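You operate a simulated robot arm through the tools that you are given. There is no shell and no other tool.

You are at the controls of a simulated robot arm. One attempt, no reset.

JOB
On the grey board's form tick SIZE and AIRED in green; set the calendar four months on from its LAST.
Fine: marker back in its hole. After the ticks open the clip, leave it open and lay the form in the empty bay of the grey tray on this desk.
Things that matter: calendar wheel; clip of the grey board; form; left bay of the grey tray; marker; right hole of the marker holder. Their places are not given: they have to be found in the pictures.

Only the result counts: the job must be done as asked and must still hold three seconds after the hand-in. Knocking over, shifting, dropping, spilling or breaking anything else fails it.

ROBOT AND FRAMES
A 7-joint arm with a two-finger parallel gripper, fixed in place. Base frame: the origin is at the foot of the arm, x ahead of it, y to its left, z up; the work surface is at about z = 80.5. Lengths are in cm, angles in degrees, forces in N, time in s.
Its first joint turns from -149.0 to 149.0 degrees. Payload 3.43 kg.
The tool frame sits at the grasp point between the pads (the TCP): z along the fingers, y along the line on which they close. The tips reach 3 cm beyond it. Largest opening 9.4 cm; finger width 2.8, thickness 1; the body of the gripper, 5 by 9.6 cm, starts 5.5 cm behind the TCP.
Orientation is told as [roll, pitch, yaw] about the base's x, y, z axes, in that order, counted from this pose: with the fingers straight down and closing along the base's y, the tool's x points along the base's -x, its y along +y and its z along -z.

CONTROLS
- The arm moves only by the tool arm_command. Its argument "deltas" is a list of rows, each an object of numbers (a shift or turn left out is 0, a gripper value left out holds the last): "tx", "ty", "tz": the shift along the base's x, y, z in cm; "ax", "ay", "az": the turn, a rotation vector about the base's x, y, z in degrees; "jaw": the opening, from 0 (shut) to 1 (fully open). In form: [{"tx": .., "ty": .., "tz": .., "ax": .., "ay": .., "az": .., "jaw": ..}, ...]. A call has 1 to 20 rows; each row is the pose to reach, as a shift and turn from the pose commanded when the call began. Rows are played at 5 a second. More than 5 cm and 8.6 degrees between two rows, or a gripper value outside its range, and nothing of the call is played. Where a pose cannot be reached the arm comes as near as it can. A force on the tool above 40 N (or 10 N above the force at the start of the call, whichever is more), or a blocked arm, ends the call early, and 0.2 s more pass. Each finger travels about 4.5 cm/s and halts on what it meets, pressing with about 39 N; the grip force reading is that of the motor and also rises with nothing between the fingers. The clock runs only during rows and for 0.2 s after the last one: add rows that repeat a pose to give the fingers time. It gives the time, the measured TCP pose, the force on the tool (base axes), the opening and the grip force at its end, in the units of the frame above (readings bear some noise), with the torque about the TCP (base axes, N m) and any sound that the robot's microphone picked up, and new pictures: "show" is both (left out), scene, wrist or none.
- Cameras (640 x 400 px; columns grow to the right, rows downward): "scene" is fixed at [22.75, 64.94, 156.98]; the picture's right is [0.59, -0.80, 0.00], its down [-0.68, -0.50, -0.53] and it looks along [0.42, 0.31, -0.85] (base axes); focal length 287 px, centre (320, 200). "wrist" rides on the gripper at [7.6, 1.4, -10.2] in the tool frame; the picture's right is [-0.18, 0.98, 0.00], its down [-0.75, -0.14, -0.64] and it looks along [-0.63, -0.12, 0.77] (tool axes); focal length 243 px, centre (320, 200).
- pixel_to_xyz(camera, pixels): there is no depth. For up to 12 entries [column, row, z] of the newest picture of that camera ("zoom" is the newest enlarged one), the place [x, y] in the base frame at which the ray of that pixel passes the height z, good to about 0.2 cm, but the place of the scene camera against the robot may be out by one fixed shift of up to 1.2 cm in any direction. It takes no simulated time.
- zoom(camera, box): a new picture of the part [left, top, right, bottom] of that camera's present view, enlarged. It takes no simulated time.
- hand_in(): hands the job in; it is judged then, once.

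Leave the gripper open and the arm clear of the work at the hand-in unless told otherwise.

The tools are called after "Call:" as name(argument=value, ...) on one line, values as JSON. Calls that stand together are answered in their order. arm_command: Moves the arm, as the interface text tells. Its arguments: {"type":"object","properties":{"deltas":{"type":"array"},"show":{"type":"string","enum":["both","scene","wrist","none"]}},"required":["deltas"]} The other tools are called the same way: pixel_to_xyz (camera, pixels) gives the place at which the rays of pixels pass given heights; zoom (camera, box) takes an enlarged picture of a part of a camera's view; hand_in () hands the job in.

At the start:

```text
time_s: 0.0
tool_pos: [74.62, 64.71, 119.04]
tcp_rot: [0.0, 0.1, 0.0]
wrist_force: [-0.7, 0.5, 0.7]
torque: [0.0, 0.01, -0.02]
width: 9.4
grip_force: 0.0
```

scene: 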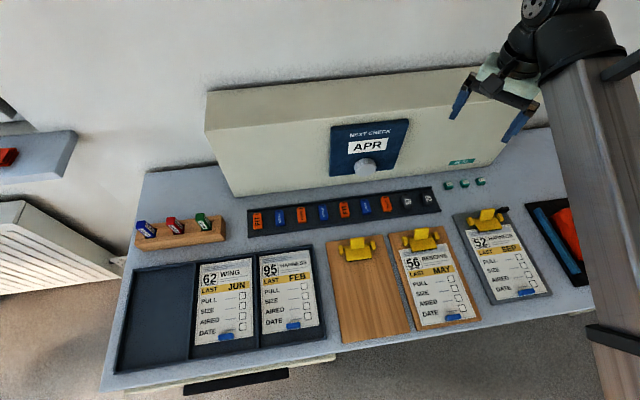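
wrist: 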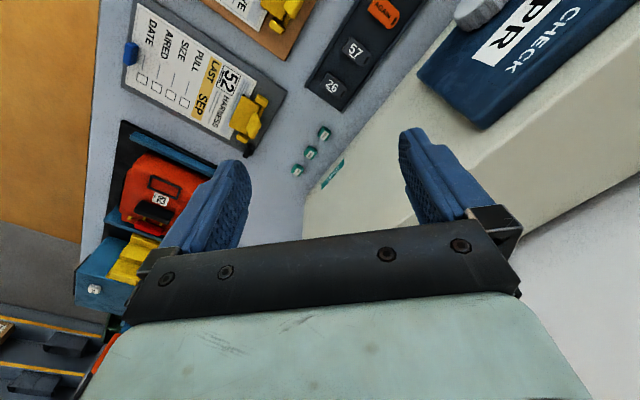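

The scene shows a tray at lower left with an empty left bay, a marker holder near (180,232), a calendar showing APR, and a grey board on the right with form "52" and LAST SEP. I'll zoom in on each for detail.

Call:
zoom(camera="scene", box=[430, 190, 590, 310])

Call:
zoom(camera="scene", box=[100, 190, 260, 290])

Call:
zoom(camera="scene", box=[310, 100, 430, 190])

Call:
zoom(camera="scene", box=[100, 240, 340, 390])

Call:
zoom(camera="wrist", box=[100, 0, 340, 150])

```text
3.33 times, centred on (510, 250) of scene
```

zoom: 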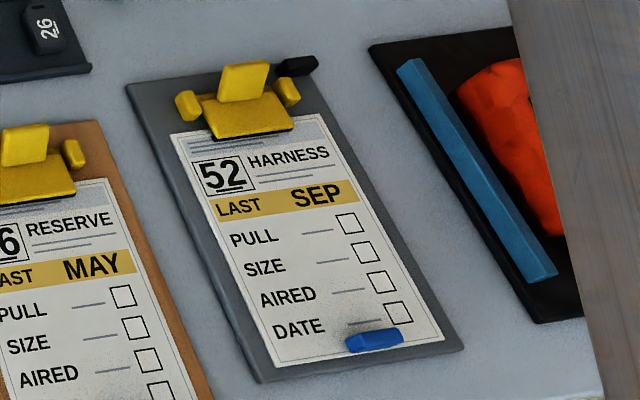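

```text
4.00 times, centred on (180, 240) of scene
```

zoom: 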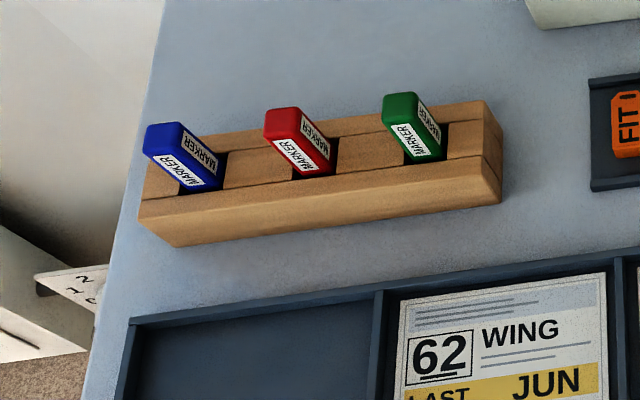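

```text
4.44 times, centred on (370, 145) of scene
```

zoom: 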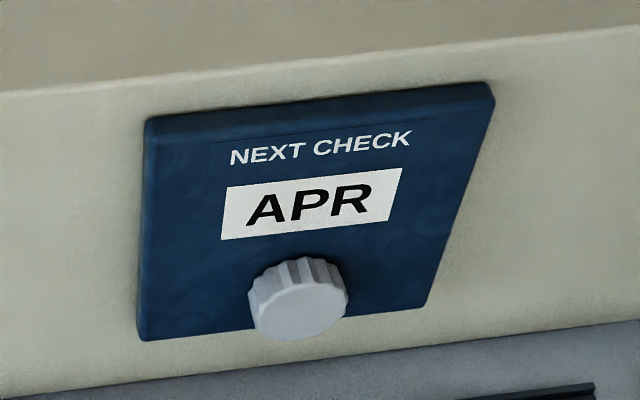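

```text
2.67 times, centred on (220, 315) of scene
```

zoom: 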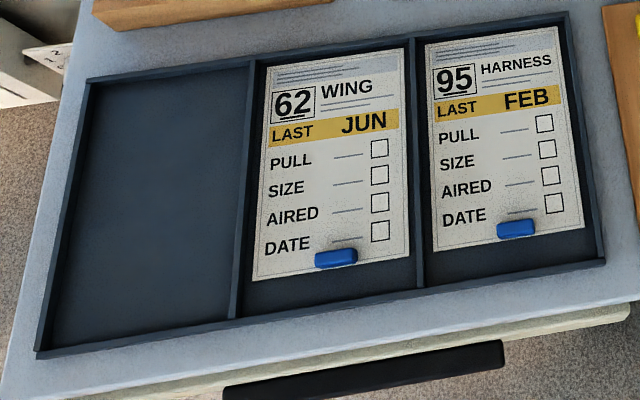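

```text
2.67 times, centred on (220, 75) of wrist
```

zoom: 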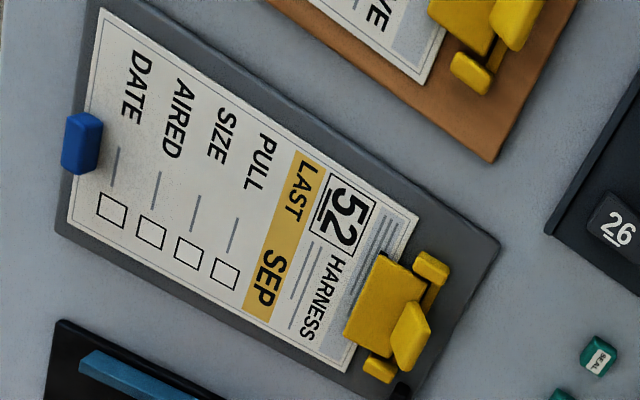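

I'll get rough positions of the key features from the scene picture.

Call:
pixel_to_xyz(camera="scene", pixels=[[202, 220, 86], [170, 226, 86], [145, 229, 86], [487, 216, 83], [522, 292, 82], [515, 270, 81.5], [524, 280, 81.5], [134, 268, 81], [196, 263, 81], [189, 362, 81], [115, 372, 81], [366, 168, 90]])

Call:
zoom(camera="scene", box=[450, 195, 530, 245])

Call:
zoom(camera="scene", box=[330, 220, 450, 295])

Call:
zoom(camera="wrist", box=[210, 70, 340, 200])

```text
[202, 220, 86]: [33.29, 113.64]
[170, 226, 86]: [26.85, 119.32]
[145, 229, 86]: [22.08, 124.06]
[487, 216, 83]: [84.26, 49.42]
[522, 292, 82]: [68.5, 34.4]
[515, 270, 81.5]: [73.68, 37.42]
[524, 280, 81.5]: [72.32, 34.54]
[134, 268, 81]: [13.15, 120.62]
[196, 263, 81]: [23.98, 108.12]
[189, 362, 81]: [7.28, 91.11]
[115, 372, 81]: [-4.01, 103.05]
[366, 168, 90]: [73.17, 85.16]
```

```text
8.00 times, centred on (490, 220) of scene
```

zoom: 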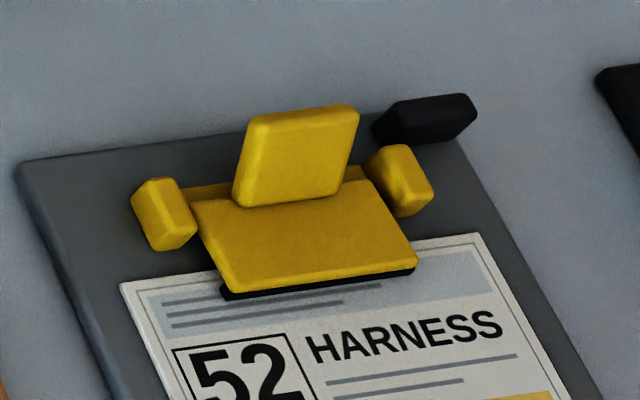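

```text
5.33 times, centred on (390, 258) of scene
```

zoom: 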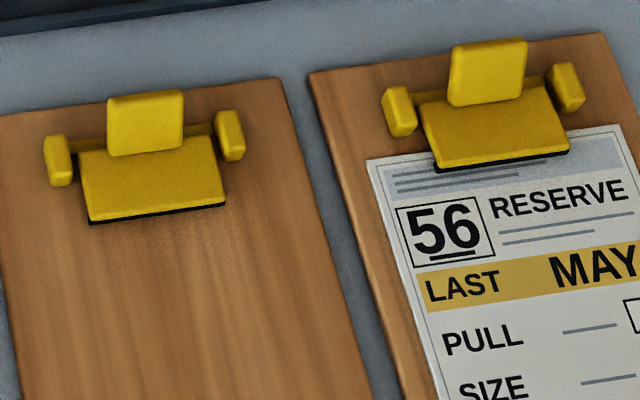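

```text
3.08 times, centred on (275, 135) of wrist
```

zoom: 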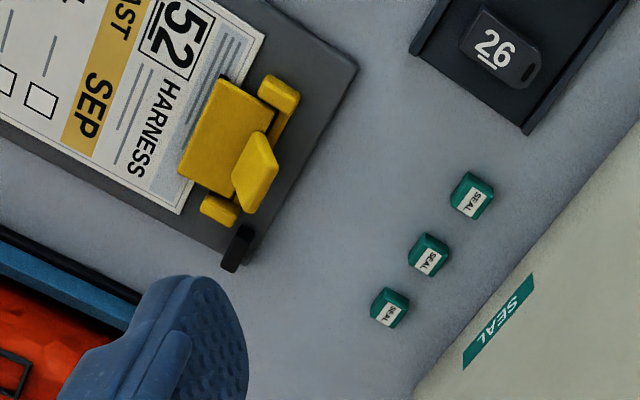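

Grey-board boxes: SIZE is at scene (523,266) and wrist (170,94), and AIRED at scene (528,275) and wrist (157,87). I'll compare both cameras to find the scene shift.

Call:
pixel_to_xyz(camera="scene", pixels=[[519, 256.9, 82], [523.2, 265.6, 82], [528, 274.6, 82], [533.4, 283.9, 82], [478, 185, 81.5], [465, 182.5, 81.5], [449, 185.5, 81.5]])

Call:
pixel_to_xyz(camera="wrist", pixels=[[184.4, 102.4, 82], [170.5, 94.5, 82], [156.6, 86.6, 82], [141.6, 78.7, 82], [297, 170, 81.5], [310, 153, 81.5], [323.5, 132, 81.5]])

Call:
zoom(camera="scene", box=[430, 170, 510, 220])

```text
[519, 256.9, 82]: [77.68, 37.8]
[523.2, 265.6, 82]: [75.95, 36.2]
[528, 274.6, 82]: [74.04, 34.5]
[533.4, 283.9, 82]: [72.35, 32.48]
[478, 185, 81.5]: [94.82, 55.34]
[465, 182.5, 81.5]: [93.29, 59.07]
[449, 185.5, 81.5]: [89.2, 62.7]
```

```text
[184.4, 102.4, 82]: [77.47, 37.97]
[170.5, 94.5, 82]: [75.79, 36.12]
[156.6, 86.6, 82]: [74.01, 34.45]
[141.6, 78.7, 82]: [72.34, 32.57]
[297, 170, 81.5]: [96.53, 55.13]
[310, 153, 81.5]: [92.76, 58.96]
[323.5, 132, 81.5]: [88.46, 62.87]
```

```text
8.00 times, centred on (470, 195) of scene
```

zoom: 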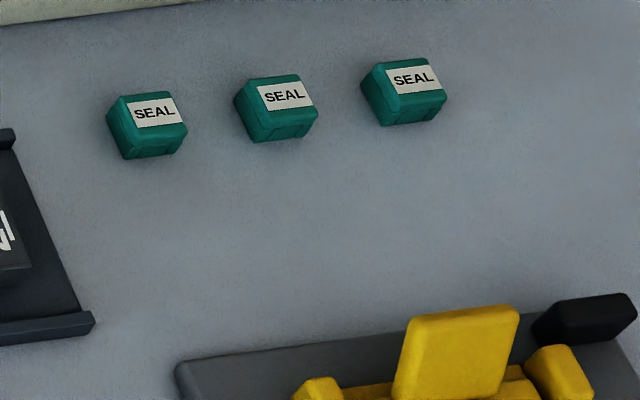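

Both cameras agree to about 0.2 cm at form height, so the scene shift is small. The form's "down" direction is about (-0.69,-0.73). Next I move high toward the marker holder (green marker at scene (202,220)), yawing +43°, to look at it and test reach.

Call:
arm_command(deltas=[{"tx": -3.5, "ty": 2, "tz": 0, "az": 3}, {"tx": -7, "ty": 4, "tz": 0, "az": 6}, {"tx": -10.5, "ty": 6, "tz": 0, "az": 9}, {"tx": -14, "ty": 8, "tz": 0, "az": 12}, {"tx": -17.5, "ty": 10, "tz": 0, "az": 15}, {"tx": -21, "ty": 12, "tz": 0, "az": 18}, {"tx": -24.5, "ty": 14, "tz": 0, "az": 21}, {"tx": -28, "ty": 16, "tz": 0, "az": 25}, {"tx": -31.5, "ty": 18, "tz": 0, "az": 29}, {"tx": -35, "ty": 20, "tz": 0, "az": 33}, {"tx": -38.5, "ty": 22, "tz": 0, "az": 37}, {"tx": -42, "ty": 24, "tz": 0, "az": 40}, {"tx": -45, "ty": 26, "tz": 0, "az": 43}, {"tx": -45, "ty": 26, "tz": 0, "az": 43}])

```text
time_s: 3.0
tool_pos: [29.64, 90.56, 118.81]
tcp_rot: [-0.1, 0.0, 43.0]
wrist_force: [-0.4, -0.7, -0.5]
torque: [0.02, 0.0, -0.03]
width: 9.39
grip_force: 0.1
```

scene: 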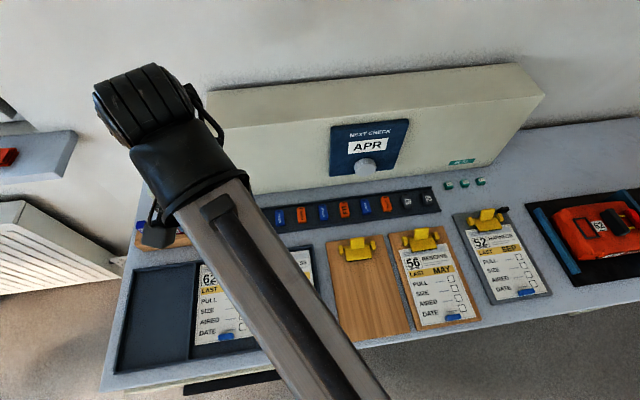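
wrist: 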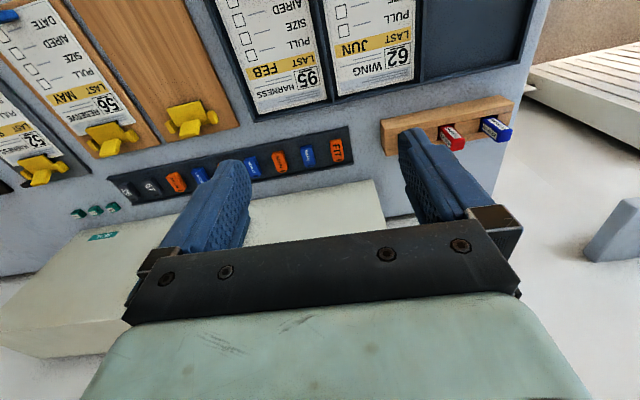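

The wrist view now shows the holder upside down at upper right: red at (452,137), blue at (496,128), and green hidden behind the right finger near (412,140). I'll measure these.

Call:
pixel_to_xyz(camera="wrist", pixels=[[456, 146, 86], [503, 135, 86], [381, 120, 80.5], [514, 98, 83.5], [338, 100, 80.5], [545, 0, 80.5], [425, 80, 80.5], [349, 153, 80.5]])

Call:
zoom(camera="wrist", box=[370, 70, 530, 170])

```text
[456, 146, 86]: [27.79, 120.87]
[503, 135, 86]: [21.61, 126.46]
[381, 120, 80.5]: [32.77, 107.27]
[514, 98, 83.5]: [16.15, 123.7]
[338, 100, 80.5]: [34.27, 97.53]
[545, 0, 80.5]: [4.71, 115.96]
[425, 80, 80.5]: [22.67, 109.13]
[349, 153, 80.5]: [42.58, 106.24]
```

```text
4.00 times, centred on (450, 120) of wrist
```

zoom: 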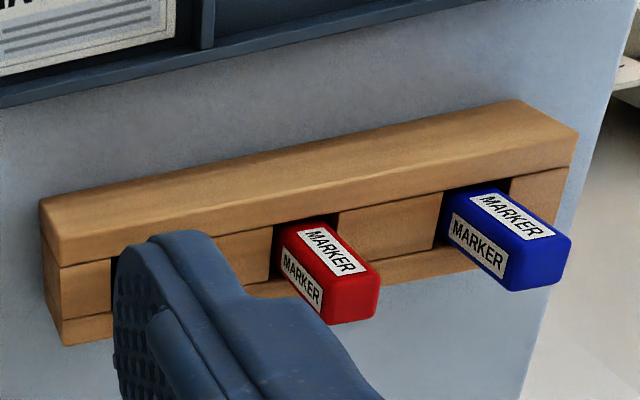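

The green marker's top is around (34,115), about 120 cm from the base, so the grasp must lean outward. For that the wrist camera should be on the upper side, so I'll try rolling the hand half a turn here, high up, and check the pose.

Call:
arm_command(deltas=[{"az": 8}, {"az": 16}, {"az": 24}, {"az": 32}, {"az": 40}, {"az": 48}, {"az": 56}, {"az": 64}, {"az": 72}, {"az": 80}, {"az": 88}, {"az": 96}, {"az": 104}, {"az": 112}, {"az": 120}, {"az": 128}, {"az": 136}, {"az": 144}, {"az": 144}])

```text
time_s: 7.0
tool_pos: [29.61, 90.71, 118.89]
tcp_rot: [0.0, 0.0, -172.9]
wrist_force: [-0.6, 0.0, 0.3]
torque: [-0.04, -0.01, 0.01]
width: 9.4
grip_force: 0.0
```

scene: 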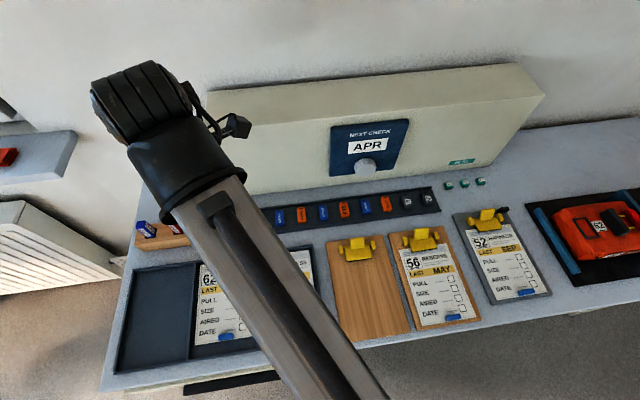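
wrist: 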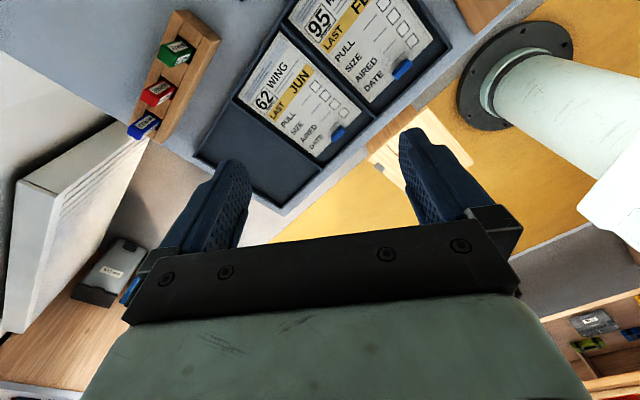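

The roll works with no trouble. The wrist picture shows the markers: green near (178,48), red (160,90), blue (145,122). I'll zoom and measure.

Call:
zoom(camera="wrist", box=[110, 0, 240, 150])

Call:
pixel_to_xyz(camera="wrist", pixels=[[178, 42, 86], [153, 90, 86], [137, 128, 86], [178, 48, 84], [288, 32, 80.5], [196, 152, 80.5], [430, 50, 80.5]])

```text
2.67 times, centred on (175, 75) of wrist
```

zoom: 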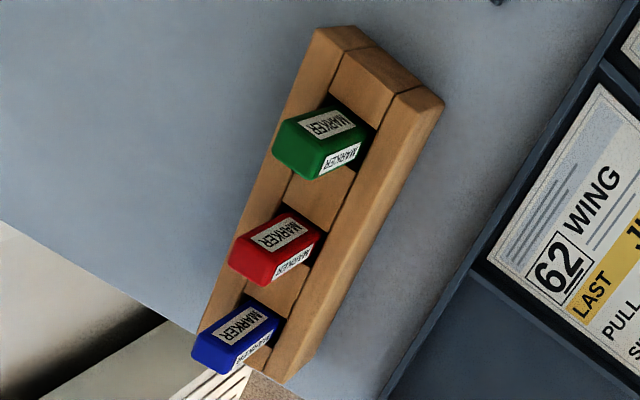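

```text
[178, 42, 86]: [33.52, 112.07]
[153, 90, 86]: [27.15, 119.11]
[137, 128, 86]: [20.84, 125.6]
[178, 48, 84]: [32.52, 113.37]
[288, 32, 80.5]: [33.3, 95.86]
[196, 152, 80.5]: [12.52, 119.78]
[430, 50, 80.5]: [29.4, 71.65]
```

I'll intersect the views of the red marker's top (same feature in both views) to get its height.

Call:
pixel_to_xyz(camera="wrist", pixels=[[150.6, 95.6, 86], [150.6, 95.6, 84], [167.5, 57, 86], [167.5, 57, 84], [186, 49, 84], [135.5, 130.5, 86], [221, 39, 80.5], [162, 144, 80.5], [211, 34, 84], [174, 10, 84], [162, 143, 84]])

Call:
pixel_to_xyz(camera="scene", pixels=[[170.5, 221, 86], [170.5, 221, 84], [143.5, 226, 86], [143.5, 226, 84], [200, 216, 86], [200, 216, 84], [225, 239, 80.5], [144, 251, 80.5]])

Call:
zoom(camera="scene", box=[120, 190, 200, 270])

```text
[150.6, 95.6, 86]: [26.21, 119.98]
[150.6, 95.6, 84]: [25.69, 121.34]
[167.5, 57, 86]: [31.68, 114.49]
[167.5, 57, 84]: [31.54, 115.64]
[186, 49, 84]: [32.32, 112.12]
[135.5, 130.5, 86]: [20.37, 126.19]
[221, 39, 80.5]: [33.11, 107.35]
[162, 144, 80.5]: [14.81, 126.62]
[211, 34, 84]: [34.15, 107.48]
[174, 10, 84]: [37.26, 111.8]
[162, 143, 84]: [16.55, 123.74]
```

```text
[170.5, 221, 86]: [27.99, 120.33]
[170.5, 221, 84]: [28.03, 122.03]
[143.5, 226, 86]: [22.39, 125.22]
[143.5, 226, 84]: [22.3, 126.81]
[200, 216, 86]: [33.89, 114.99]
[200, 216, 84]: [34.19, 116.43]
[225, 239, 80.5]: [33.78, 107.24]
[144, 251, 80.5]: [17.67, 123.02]
```

```text
5.00 times, centred on (160, 230) of scene
```

zoom: 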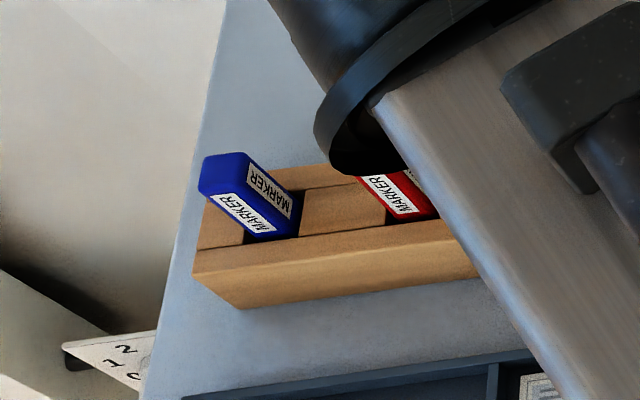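

Intersecting the rays puts the marker tops near z≈90, with green at about (32.7,112). The holder axis is at about 137°. I'll finish the yaw to 227° and then tilt 60° outward, moving toward a pre-grasp point, and watch the reach.

Call:
arm_command(deltas=[{"az": 8}, {"az": 16}, {"az": 24}, {"az": 32}, {"az": 40}, {"az": 40}], show="none")

Call:
arm_command(deltas=[{"ax": 5.48, "ay": -5.1, "tx": -1, "ty": 0, "tz": -1}, {"ax": 10.95, "ay": -10.2, "tx": -2, "ty": 1, "tz": -3}, {"ax": 16.4, "ay": -15.3, "tx": -3, "ty": 2, "tz": -5}, {"ax": 21.9, "ay": -20.4, "tx": -4, "ty": 3, "tz": -7}, {"ax": 27.4, "ay": -25.5, "tx": -4.5, "ty": 5, "tz": -9}, {"ax": 32.85, "ay": -30.6, "tx": -4.5, "ty": 7, "tz": -11}, {"ax": 38.3, "ay": -35.7, "tx": -4.5, "ty": 9, "tz": -13}, {"ax": 43.8, "ay": -40.8, "tx": -4.5, "ty": 10, "tz": -15}, {"ax": 43.8, "ay": -40.8, "tx": -4.5, "ty": 10, "tz": -15}])

```text
time_s: 8.4
tool_pos: [29.51, 90.77, 118.94]
tcp_rot: [0.0, 0.0, -132.9]
wrist_force: [-0.4, 0.0, -1.0]
torque: [-0.02, 0.01, 0.03]
width: 9.43
grip_force: 0.1
```

```text
time_s: 10.4
tool_pos: [25.23, 100.7, 104.05]
tcp_rot: [-0.1, 60.1, -133.2]
wrist_force: [0.2, 0.1, -0.2]
torque: [-0.02, 0.03, 0.02]
width: 9.4
grip_force: 0.1
```

scene: 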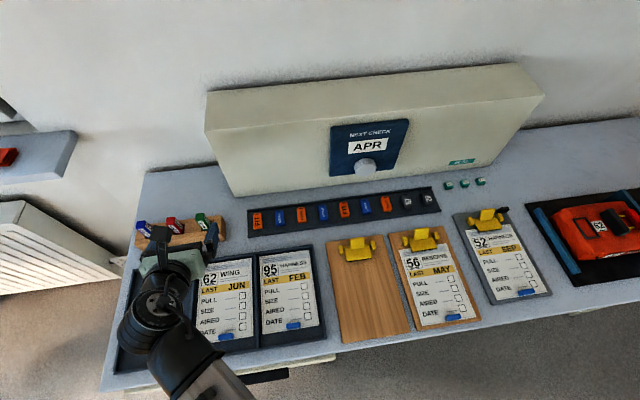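
wrist: 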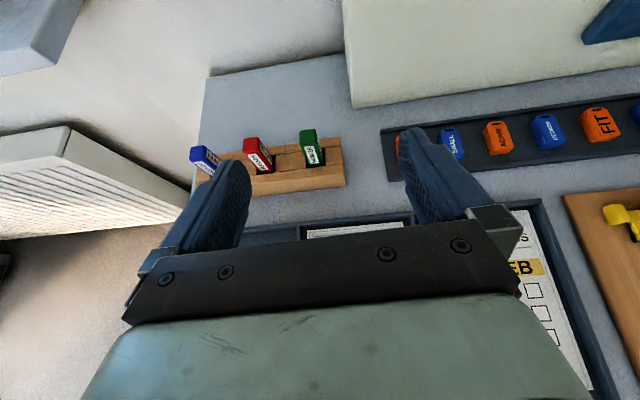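

The tilted pose is reachable, and green shows between the fingers at about (310,147). I'll zoom and measure.

Call:
zoom(camera="wrist", box=[180, 110, 360, 210])

Call:
pixel_to_xyz(camera="wrist", pixels=[[307, 134, 90], [250, 142, 90], [197, 150, 90], [307, 134, 91], [307, 134, 89], [315, 163, 86]])

```text
3.56 times, centred on (270, 160) of wrist
```

zoom: 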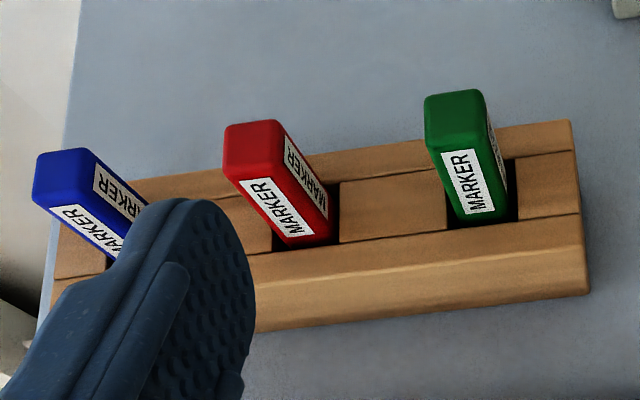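

```text
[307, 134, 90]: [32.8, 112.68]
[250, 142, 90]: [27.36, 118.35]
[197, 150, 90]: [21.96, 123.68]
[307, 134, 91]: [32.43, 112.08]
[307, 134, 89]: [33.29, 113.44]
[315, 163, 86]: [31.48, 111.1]
```

I'll find the hole rim height by comparing the marker front edge's top and bottom pixels.

Call:
pixel_to_xyz(camera="wrist", pixels=[[309.4, 143.7, 90.3], [308.5, 136.5, 90.3], [313.6, 166.2, 86], [313.6, 166.2, 85], [313.6, 166.2, 84], [345.5, 185, 80.5], [345.5, 185, 82], [342.5, 163.5, 84], [342.5, 163.5, 85]])

```text
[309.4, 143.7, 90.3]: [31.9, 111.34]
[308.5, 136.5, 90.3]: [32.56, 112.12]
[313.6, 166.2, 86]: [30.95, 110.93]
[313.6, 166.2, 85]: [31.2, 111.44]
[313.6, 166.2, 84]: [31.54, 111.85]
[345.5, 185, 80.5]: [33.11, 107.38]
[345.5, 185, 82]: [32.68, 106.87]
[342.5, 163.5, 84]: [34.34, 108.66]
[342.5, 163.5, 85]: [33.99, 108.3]
```

The rim is at z≈85, so the marker sticks up about 5.5 cm; its centre is at (32.56,112.12). I'll narrow the jaw and go to 8 cm short of the grasp along the tool axis.

Call:
arm_command(deltas=[{"tx": 0.6, "ty": 1.5, "tz": -2.8, "jaw": 0.6}, {"tx": 1.2, "ty": 3, "tz": -5.7, "jaw": 0.6}, {"tx": 1.9, "ty": 4.7, "tz": -8.6, "jaw": 0.6}, {"tx": 2.59, "ty": 6.37, "tz": -11.45, "jaw": 0.6}, {"tx": 2.59, "ty": 6.37, "tz": -11.45, "jaw": 0.6}])

Call:
zoom(camera="wrist", box=[220, 90, 420, 215])

```text
time_s: 11.6
tool_pos: [27.84, 107.12, 92.49]
tcp_rot: [-0.1, 59.9, -133.1]
wrist_force: [0.2, -0.4, -0.7]
torque: [0.01, 0.02, -0.01]
width: 5.64
grip_force: 0.1
```

scene: 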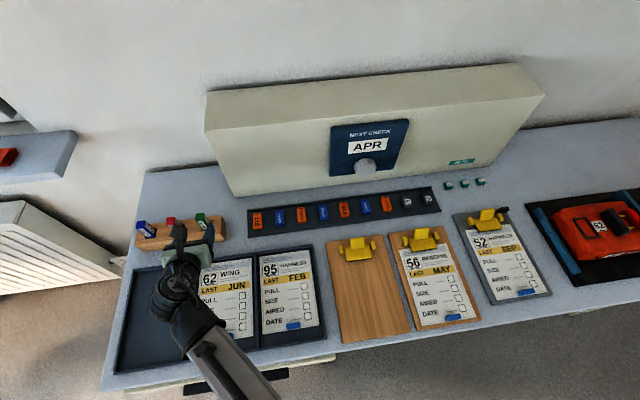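
wrist: 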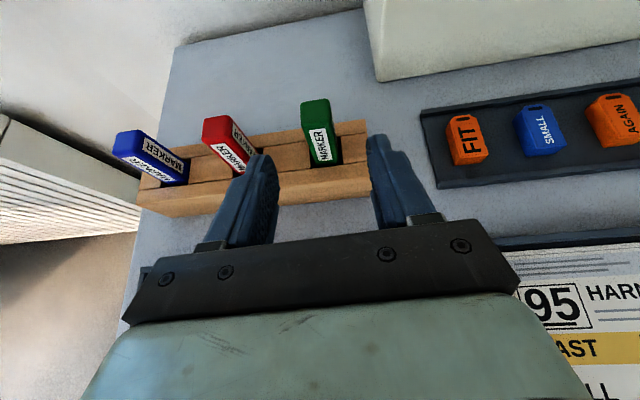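

```text
3.20 times, centred on (320, 152) of wrist
```

zoom: 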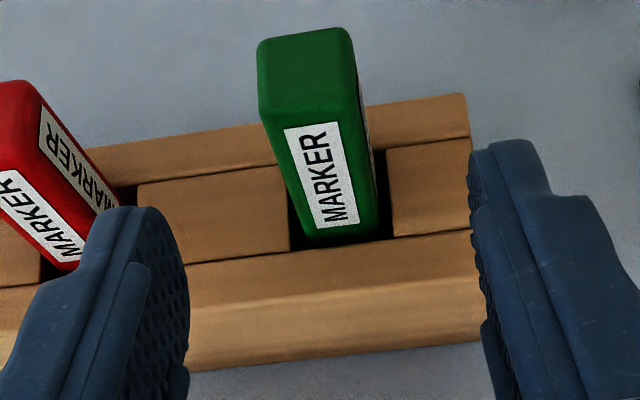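

I'll re-measure the green marker's top from this closer view before advancing.

Call:
pixel_to_xyz(camera="wrist", pixels=[[316, 109, 90.3], [316, 109, 91], [316, 122, 90.3], [326, 164, 85], [326, 164, 85.5], [326, 164, 84.5], [302, 124, 90.3], [331, 113, 90.3]])

```text
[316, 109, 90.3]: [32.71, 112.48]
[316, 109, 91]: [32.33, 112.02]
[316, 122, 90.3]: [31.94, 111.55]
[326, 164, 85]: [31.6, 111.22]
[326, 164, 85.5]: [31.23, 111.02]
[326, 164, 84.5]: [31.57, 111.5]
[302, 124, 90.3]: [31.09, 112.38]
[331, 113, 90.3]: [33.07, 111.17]
```

The centre is confirmed at (32.6,112.2). I'll advance along the tool axis, then close.

Call:
arm_command(deltas=[{"tx": 1.6, "ty": 1.7, "tz": -1.33}, {"tx": 3.2, "ty": 3.4, "tz": -2.67}, {"tx": 4.73, "ty": 5.13, "tz": -4.0}, {"tx": 4.73, "ty": 5.13, "tz": -4.0}])

Call:
zoom(camera="wrist", box=[220, 90, 420, 215])

```text
time_s: 12.6
tool_pos: [32.55, 112.42, 88.39]
tcp_rot: [0.0, 59.8, -133.0]
wrist_force: [0.5, 0.6, 0.4]
torque: [0.01, 0.0, 0.02]
width: 5.64
grip_force: 0.1
```

scene: 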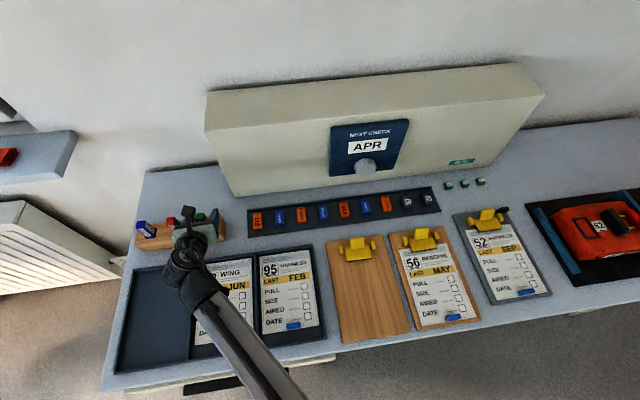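
wrist: 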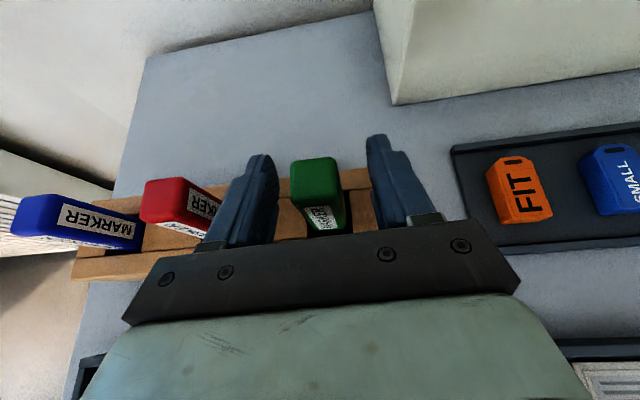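

```text
3.20 times, centred on (320, 152) of wrist
```

zoom: 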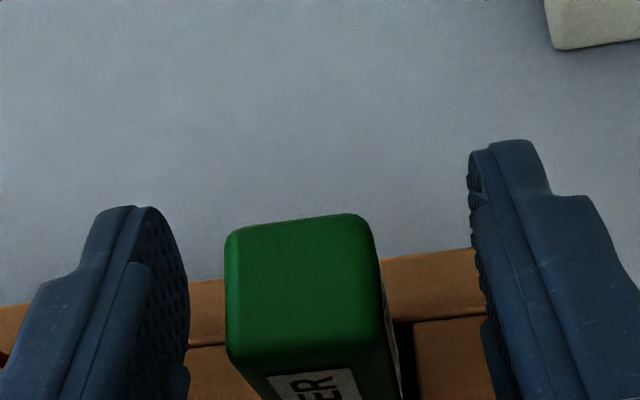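

Geometry says the marker is centred within 0.1 cm. Closing the fingers.

Call:
arm_command(deltas=[{"jaw": 0.4}, {"jaw": 0.25}, {"jaw": 0.1}, {"jaw": 0.0}, {"jaw": 0.0}, {"jaw": 0.0}])

Call:
zoom(camera="wrist", box=[220, 90, 420, 215])

```text
time_s: 14.0
tool_pos: [32.49, 112.4, 88.43]
tcp_rot: [0.0, 59.9, -133.0]
wrist_force: [0.4, -0.4, 0.2]
torque: [-0.02, 0.05, -0.02]
width: 2.53
grip_force: 38.8
```

scene: 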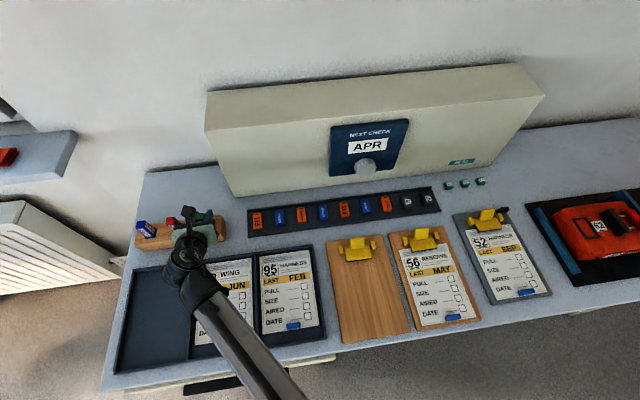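
wrist: 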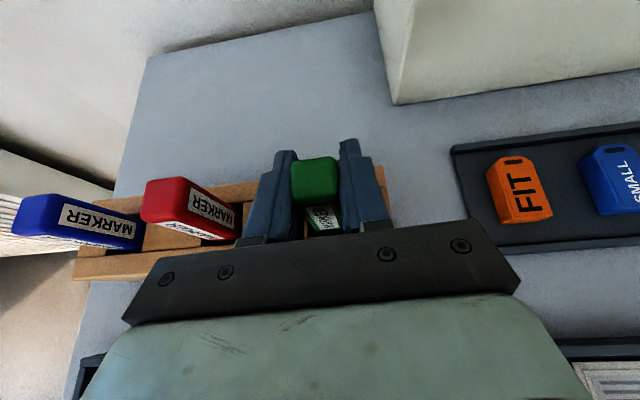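

```text
3.20 times, centred on (320, 152) of wrist
```

zoom: 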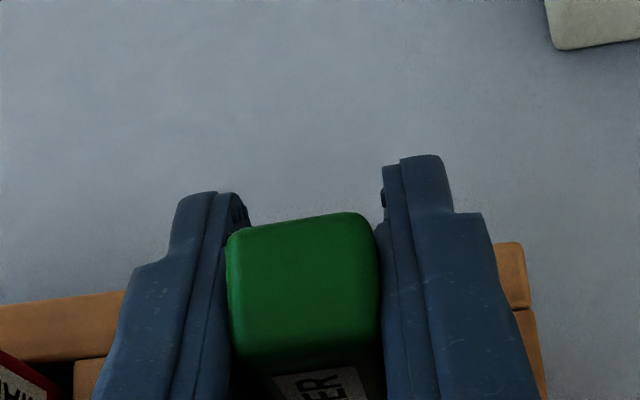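

The marker is gripped (width 2.53, 38.8 N). I'll lift it straight up 14 cm.

Call:
arm_command(deltas=[{"tz": 1}, {"tz": 2}, {"tz": 3.5}, {"tz": 5}, {"tz": 7}, {"tz": 9}, {"tz": 11}, {"tz": 14}, {"tz": 14}])

Call:
zoom(camera="scene", box=[130, 150, 290, 250])

```text
time_s: 16.0
tool_pos: [32.41, 112.34, 102.52]
tcp_rot: [0.0, 60.0, -132.9]
wrist_force: [0.9, 0.9, 0.1]
torque: [0.0, -0.01, 0.01]
width: 2.55
grip_force: 38.9
```

scene: 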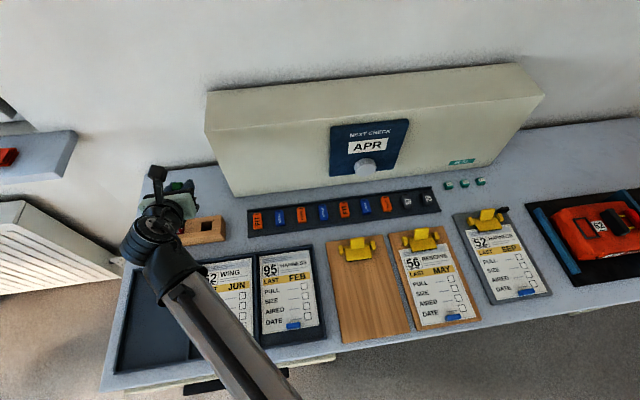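
wrist: 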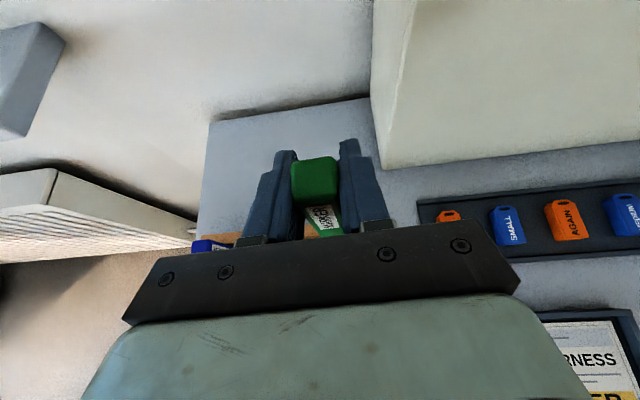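

```text
4.00 times, centred on (210, 200) of scene
```

zoom: 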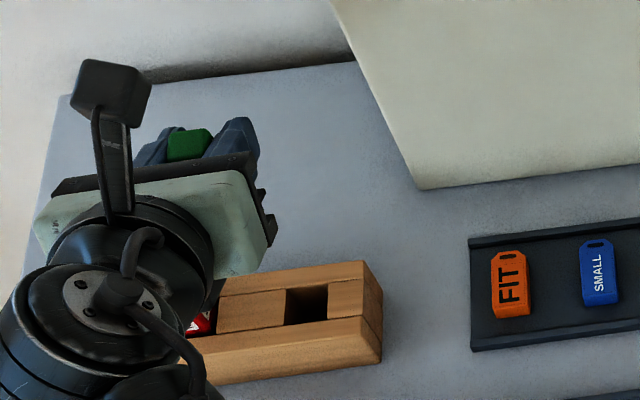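

The marker is free and upright. Next I swing over to the grey board at height, yawing −45° so the hand comes in from the base side.

Call:
arm_command(deltas=[{"tx": 1.95, "ty": -4.1, "az": -2.4}, {"tx": 3.9, "ty": -8.2, "az": -4.8}, {"tx": 5.85, "ty": -12.3, "az": -7.2}, {"tx": 7.8, "ty": -16.4, "az": -9.6}, {"tx": 9.75, "ty": -20.5, "az": -12}, {"tx": 11.7, "ty": -24.6, "az": -14.4}, {"tx": 13.65, "ty": -28.7, "az": -16.8}, {"tx": 15.6, "ty": -32.8, "az": -19.2}, {"tx": 17.6, "ty": -37, "az": -21.6}, {"tx": 19.6, "ty": -40.7, "az": -24}, {"tx": 21.6, "ty": -44.4, "az": -26.4}, {"tx": 23.6, "ty": -48.1, "az": -28.8}, {"tx": 25.6, "ty": -51.8, "az": -31.2}, {"tx": 27.6, "ty": -55.5, "az": -33.6}, {"tx": 29.6, "ty": -59.2, "az": -36}, {"tx": 31.6, "ty": -62.9, "az": -38.4}, {"tx": 33.6, "ty": -66.6, "az": -40.8}, {"tx": 35.6, "ty": -70.3, "az": -43}, {"tx": 37.6, "ty": -74, "az": -45}, {"tx": 37.6, "ty": -74, "az": -45}])

Call:
zoom(camera="scene", box=[400, 170, 600, 320])

```text
time_s: 20.2
tool_pos: [69.68, 38.26, 102.36]
tcp_rot: [0.0, 59.8, -178.1]
wrist_force: [0.2, -0.4, 0.2]
torque: [-0.01, 0.02, 0.01]
width: 2.52
grip_force: 38.8
```

scene: 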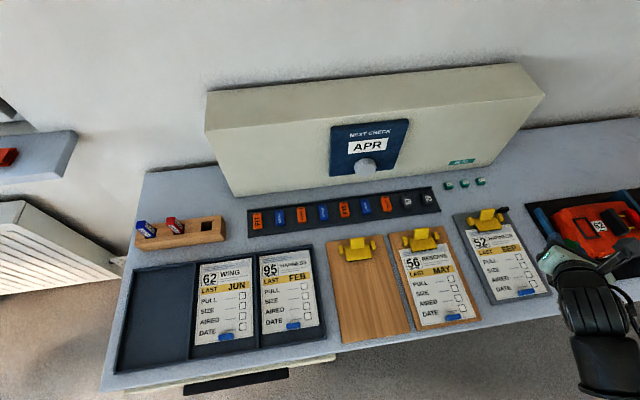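
wrist: 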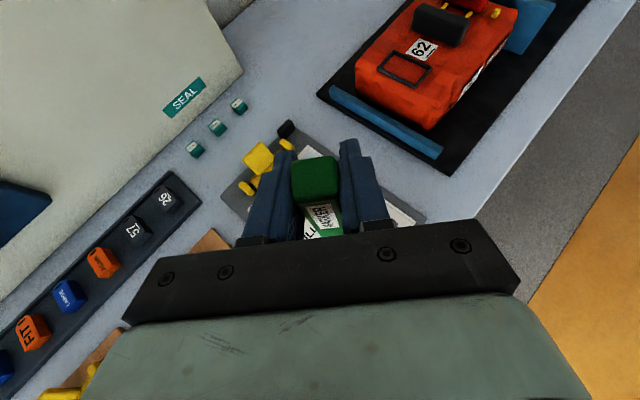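

```text
2.67 times, centred on (500, 245) of scene
```

zoom: 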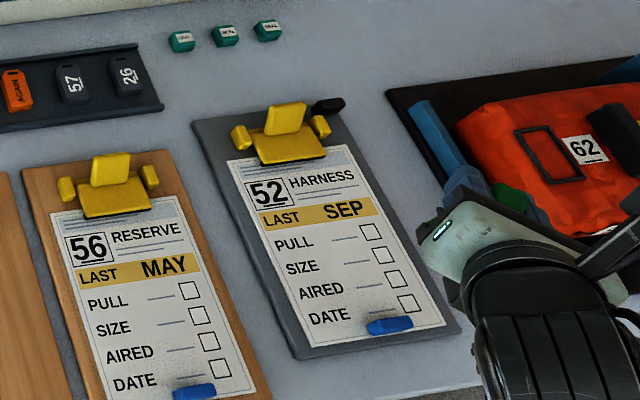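

The tip is hidden by the hand, so I'll rely on geometry: the marker was held upright, so its tip sits under the TCP, about 7 cm down. I move over the SIZE box (75.9,36.2) at TCP height 93 and look.

Call:
arm_command(deltas=[{"tx": 2, "ty": -0.7, "tz": -2}, {"tx": 4, "ty": -1.4, "tz": -4.5}, {"tx": 6.2, "ty": -2.1, "tz": -7}, {"tx": 6.2, "ty": -2.1, "tz": -9.2}, {"tx": 6.2, "ty": -2.1, "tz": -9.2}])

Call:
zoom(camera="scene", box=[460, 200, 600, 310])

Call:
zoom(camera="wrist", box=[230, 130, 410, 250])

```text
time_s: 21.4
tool_pos: [76.17, 36.1, 93.22]
tcp_rot: [0.0, 59.9, -177.9]
wrist_force: [0.0, 0.0, -0.5]
torque: [0.0, 0.03, -0.03]
width: 2.54
grip_force: 39.0
```

scene: 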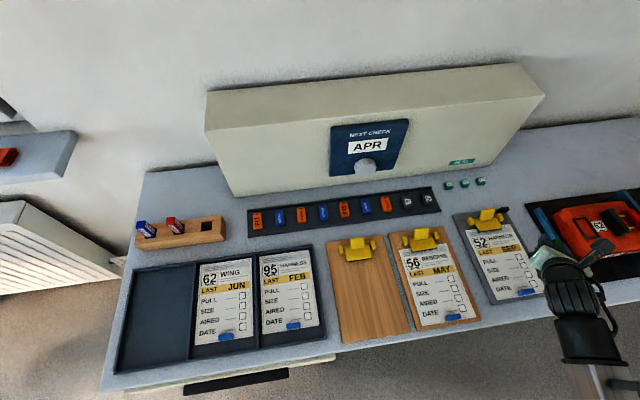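
wrist: 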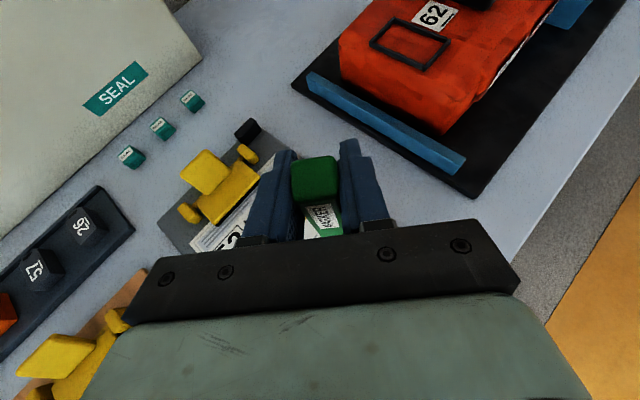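

```text
3.64 times, centred on (530, 255) of scene
```

zoom: 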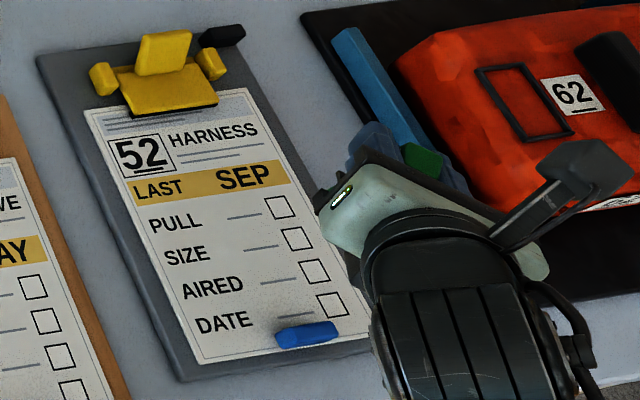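

```text
3.33 times, centred on (320, 190) of wrist
```

zoom: 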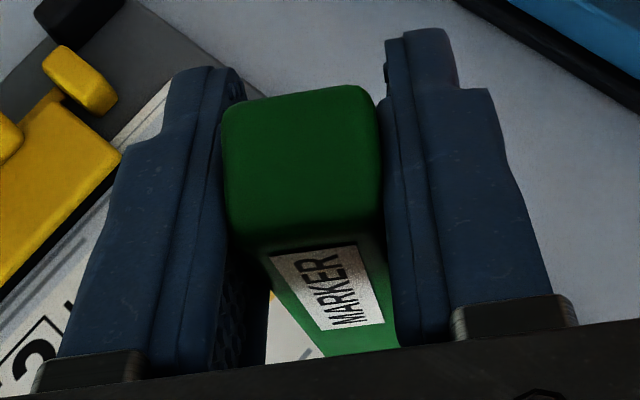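

Clearances look fine. I descend in small steps, watching the force.

Call:
arm_command(deltas=[{"tx": -0.1, "tz": -0.7}, {"tx": -0.2, "tz": -1.4}, {"tx": -0.3, "tz": -2.0}, {"tx": -0.3, "tz": -2.0}], show="none")

Call:
arm_command(deltas=[{"tz": -0.2}, {"tz": -0.4}, {"tz": -0.6}, {"tz": -0.6}], show="none")

Call:
arm_command(deltas=[{"tz": -0.2}, {"tz": -0.4}, {"tz": -0.4}], show="both")

```text
time_s: 22.4
tool_pos: [75.99, 36.34, 91.14]
tcp_rot: [-0.1, 59.9, -178.0]
wrist_force: [-0.1, -0.7, -0.4]
torque: [0.01, 0.0, -0.01]
width: 2.53
grip_force: 38.6
```

```text
time_s: 23.4
tool_pos: [76.01, 36.26, 90.7]
tcp_rot: [-0.1, 59.9, -178.0]
wrist_force: [0.1, 0.0, -0.9]
torque: [-0.01, 0.04, 0.0]
width: 2.53
grip_force: 39.2
```

```text
time_s: 24.2
tool_pos: [75.98, 36.2, 90.39]
tcp_rot: [-0.1, 59.9, -178.1]
wrist_force: [-0.1, 0.1, -0.4]
torque: [0.05, -0.02, 0.0]
width: 2.51
grip_force: 38.8
```

scene: 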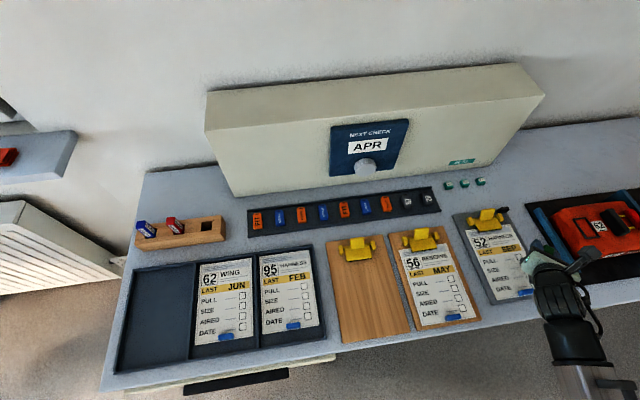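
wrist: 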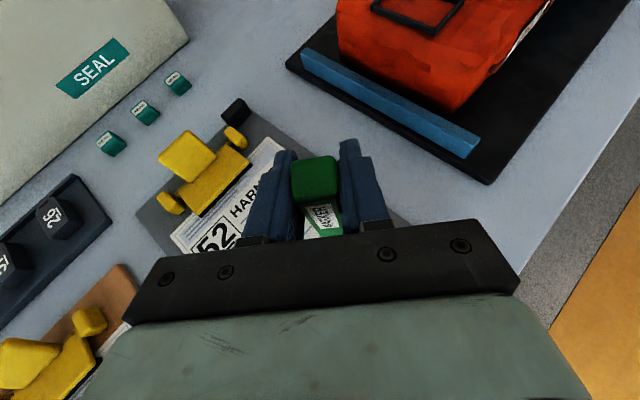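

No contact yet. Continuing down in small steps.

Call:
arm_command(deltas=[{"tz": -0.15}, {"tz": -0.3}, {"tz": -0.3}], show="none")

Call:
arm_command(deltas=[{"tz": -0.15}, {"tz": -0.3}, {"tz": -0.3}], show="none")

Call:
zoom(camera="scene", box=[480, 220, 580, 310])

```text
time_s: 25.0
tool_pos: [76.11, 36.1, 89.92]
tcp_rot: [-0.1, 60.0, -178.0]
wrist_force: [1.2, -0.1, -0.1]
torque: [-0.01, 0.03, 0.0]
width: 2.53
grip_force: 39.1
```

```text
time_s: 25.8
tool_pos: [76.03, 36.12, 89.46]
tcp_rot: [-0.1, 59.8, -177.9]
wrist_force: [-0.4, 0.2, -0.4]
torque: [0.0, 0.02, 0.02]
width: 2.52
grip_force: 38.5
```

```text
4.44 times, centred on (530, 265) of scene
```

zoom: 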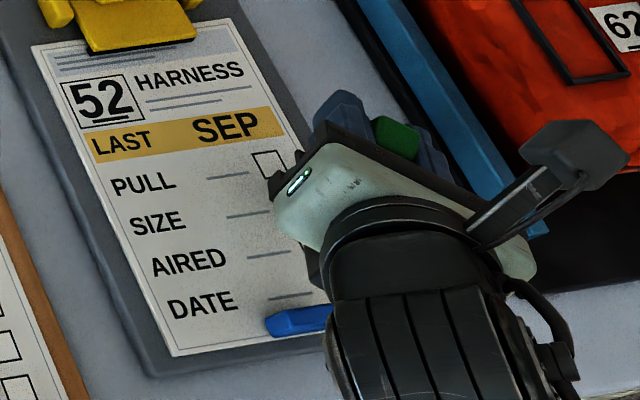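

Still free. Continuing.

Call:
arm_command(deltas=[{"tz": -0.1}, {"tz": -0.2}, {"tz": -0.2}], show="none")

Call:
arm_command(deltas=[{"tz": -0.1}, {"tz": -0.2}, {"tz": -0.2}], show="none")

Call:
arm_command(deltas=[{"tz": -0.1}, {"tz": -0.2}, {"tz": -0.2}], show="none")

```text
time_s: 26.6
tool_pos: [75.99, 36.1, 89.46]
tcp_rot: [-0.1, 60.0, -177.9]
wrist_force: [0.6, 0.4, -0.5]
torque: [-0.01, 0.0, 0.01]
width: 2.51
grip_force: 39.1
```

```text
time_s: 27.4
tool_pos: [75.91, 36.14, 89.37]
tcp_rot: [0.0, 60.0, -178.0]
wrist_force: [-0.2, -0.3, -0.3]
torque: [-0.02, 0.02, 0.02]
width: 2.53
grip_force: 39.0
```

```text
time_s: 28.2
tool_pos: [75.96, 36.05, 89.05]
tcp_rot: [0.0, 59.8, -178.0]
wrist_force: [-0.1, 0.8, -0.6]
torque: [0.02, -0.01, -0.01]
width: 2.52
grip_force: 39.3
```

Continuing; ledger z is about 89.0.

Call:
arm_command(deltas=[{"tz": -0.1}, {"tz": -0.2}, {"tz": -0.2}], show="none")

Call:
arm_command(deltas=[{"tz": -0.1}, {"tz": -0.2}, {"tz": -0.2}], show="none")

Call:
arm_command(deltas=[{"tz": -0.1}, {"tz": -0.2}, {"tz": -0.2}], show="none")

```text
time_s: 29.0
tool_pos: [75.99, 36.07, 88.99]
tcp_rot: [0.0, 60.0, -178.0]
wrist_force: [-0.9, -1.0, 18.5]
torque: [-0.09, 0.14, -0.06]
width: 2.52
grip_force: 38.8
```

```text
time_s: 29.8
tool_pos: [76.06, 36.08, 88.82]
tcp_rot: [-0.1, 60.0, -178.1]
wrist_force: [0.1, -0.8, 32.4]
torque: [-0.09, 0.05, -0.01]
width: 2.55
grip_force: 39.4
```

```text
time_s: 30.6
tool_pos: [75.95, 36.12, 88.68]
tcp_rot: [-0.2, 60.0, -178.2]
wrist_force: [0.3, 1.4, 32.1]
torque: [0.1, 0.12, -0.01]
width: 2.53
grip_force: 38.9
```

Contact came near z≈88.9, and the force reached 32 N. I'll lift up 6 cm and swing back a bit to see the mark.

Call:
arm_command(deltas=[{"tz": 0.5}, {"tz": 2}, {"tz": 5}, {"tx": -3, "ty": -3, "tz": 7}, {"tx": -6, "ty": -6, "tz": 7}, {"tx": -9, "ty": -9, "tz": 7}, {"tx": -9, "ty": -9, "tz": 7}])

Call:
zoom(camera="scene", box=[480, 220, 580, 310])

Call:
zoom(camera="wrist", box=[180, 70, 380, 220])

```text
time_s: 32.2
tool_pos: [67.39, 27.05, 95.63]
tcp_rot: [-0.2, 59.8, -178.1]
wrist_force: [-0.3, 0.0, 0.0]
torque: [0.03, 0.0, 0.0]
width: 2.53
grip_force: 39.6
```

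scene: 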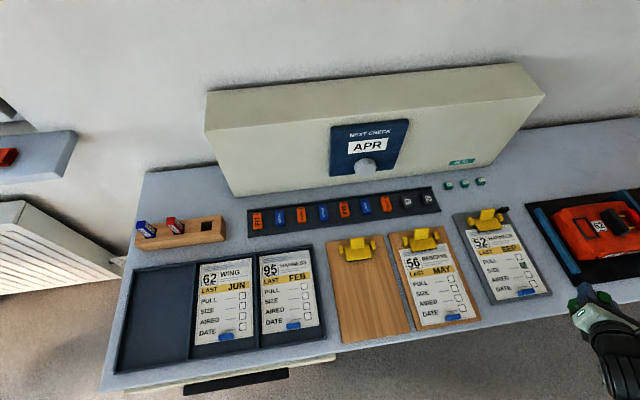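
wrist: 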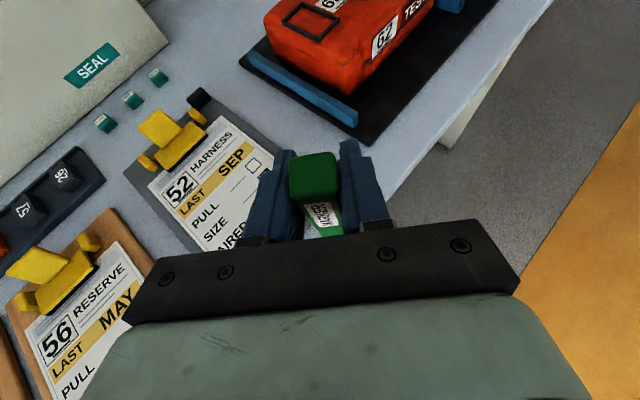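

```text
4.44 times, centred on (530, 265) of scene
```

zoom: 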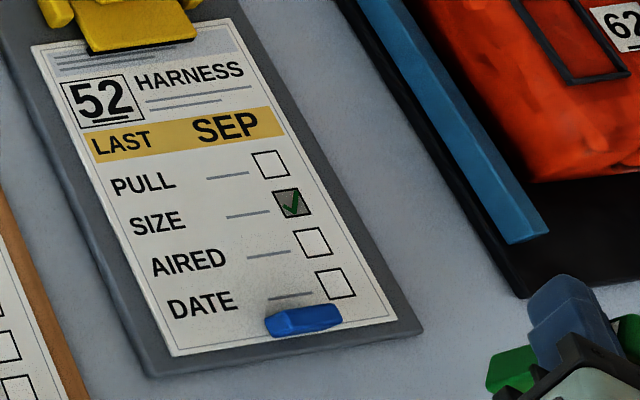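

```text
2.67 times, centred on (280, 145) of wrist
```

zoom: 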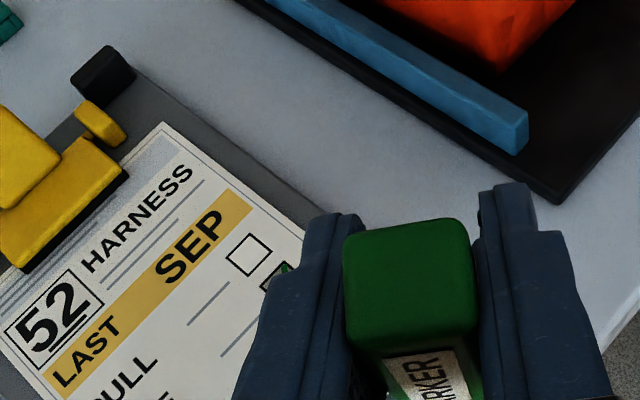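

The green tick is in SIZE. For AIRED the shift from the SIZE contact is (-1.83,-1.68). I move above it first, then lower.

Call:
arm_command(deltas=[{"tx": 2.4, "ty": 2.5}, {"tx": 4.8, "ty": 5}, {"tx": 7.17, "ty": 7.32}, {"tx": 7.17, "ty": 7.32, "tz": -2}, {"tx": 7.17, "ty": 7.32, "tz": -4}, {"tx": 7.17, "ty": 7.32, "tz": -5.5}, {"tx": 7.17, "ty": 7.32, "tz": -6.2}, {"tx": 7.17, "ty": 7.32, "tz": -6.2}], show="none")

Call:
arm_command(deltas=[{"tz": -0.1}, {"tz": -0.2}, {"tz": -0.3}, {"tz": -0.3}], show="none")

```text
time_s: 34.0
tool_pos: [74.4, 34.47, 89.26]
tcp_rot: [-0.1, 59.9, -178.1]
wrist_force: [0.5, -0.5, -0.2]
torque: [0.05, 0.02, 0.02]
width: 2.52
grip_force: 39.0
```

```text
time_s: 35.0
tool_pos: [74.19, 34.53, 88.96]
tcp_rot: [0.0, 59.9, -178.0]
wrist_force: [0.6, 0.6, -0.1]
torque: [0.01, 0.03, 0.03]
width: 2.54
grip_force: 39.2
```

No contact yet; one small step at a time.

Call:
arm_command(deltas=[{"tz": -0.1}, {"tz": -0.2}, {"tz": -0.2}], show="none")

```text
time_s: 35.8
tool_pos: [74.11, 34.41, 88.92]
tcp_rot: [-0.1, 59.8, -178.0]
wrist_force: [0.6, 0.3, 0.2]
torque: [0.05, 0.01, -0.02]
width: 2.53
grip_force: 39.2
```

Still free; another 0.15 cm.

Call:
arm_command(deltas=[{"tz": -0.08}, {"tz": -0.15}, {"tz": -0.15}], show="none")

```text
time_s: 36.6
tool_pos: [74.11, 34.38, 88.77]
tcp_rot: [-0.1, 59.9, -178.0]
wrist_force: [0.2, 0.3, 2.1]
torque: [-0.01, -0.06, -0.01]
width: 2.53
grip_force: 38.3
```

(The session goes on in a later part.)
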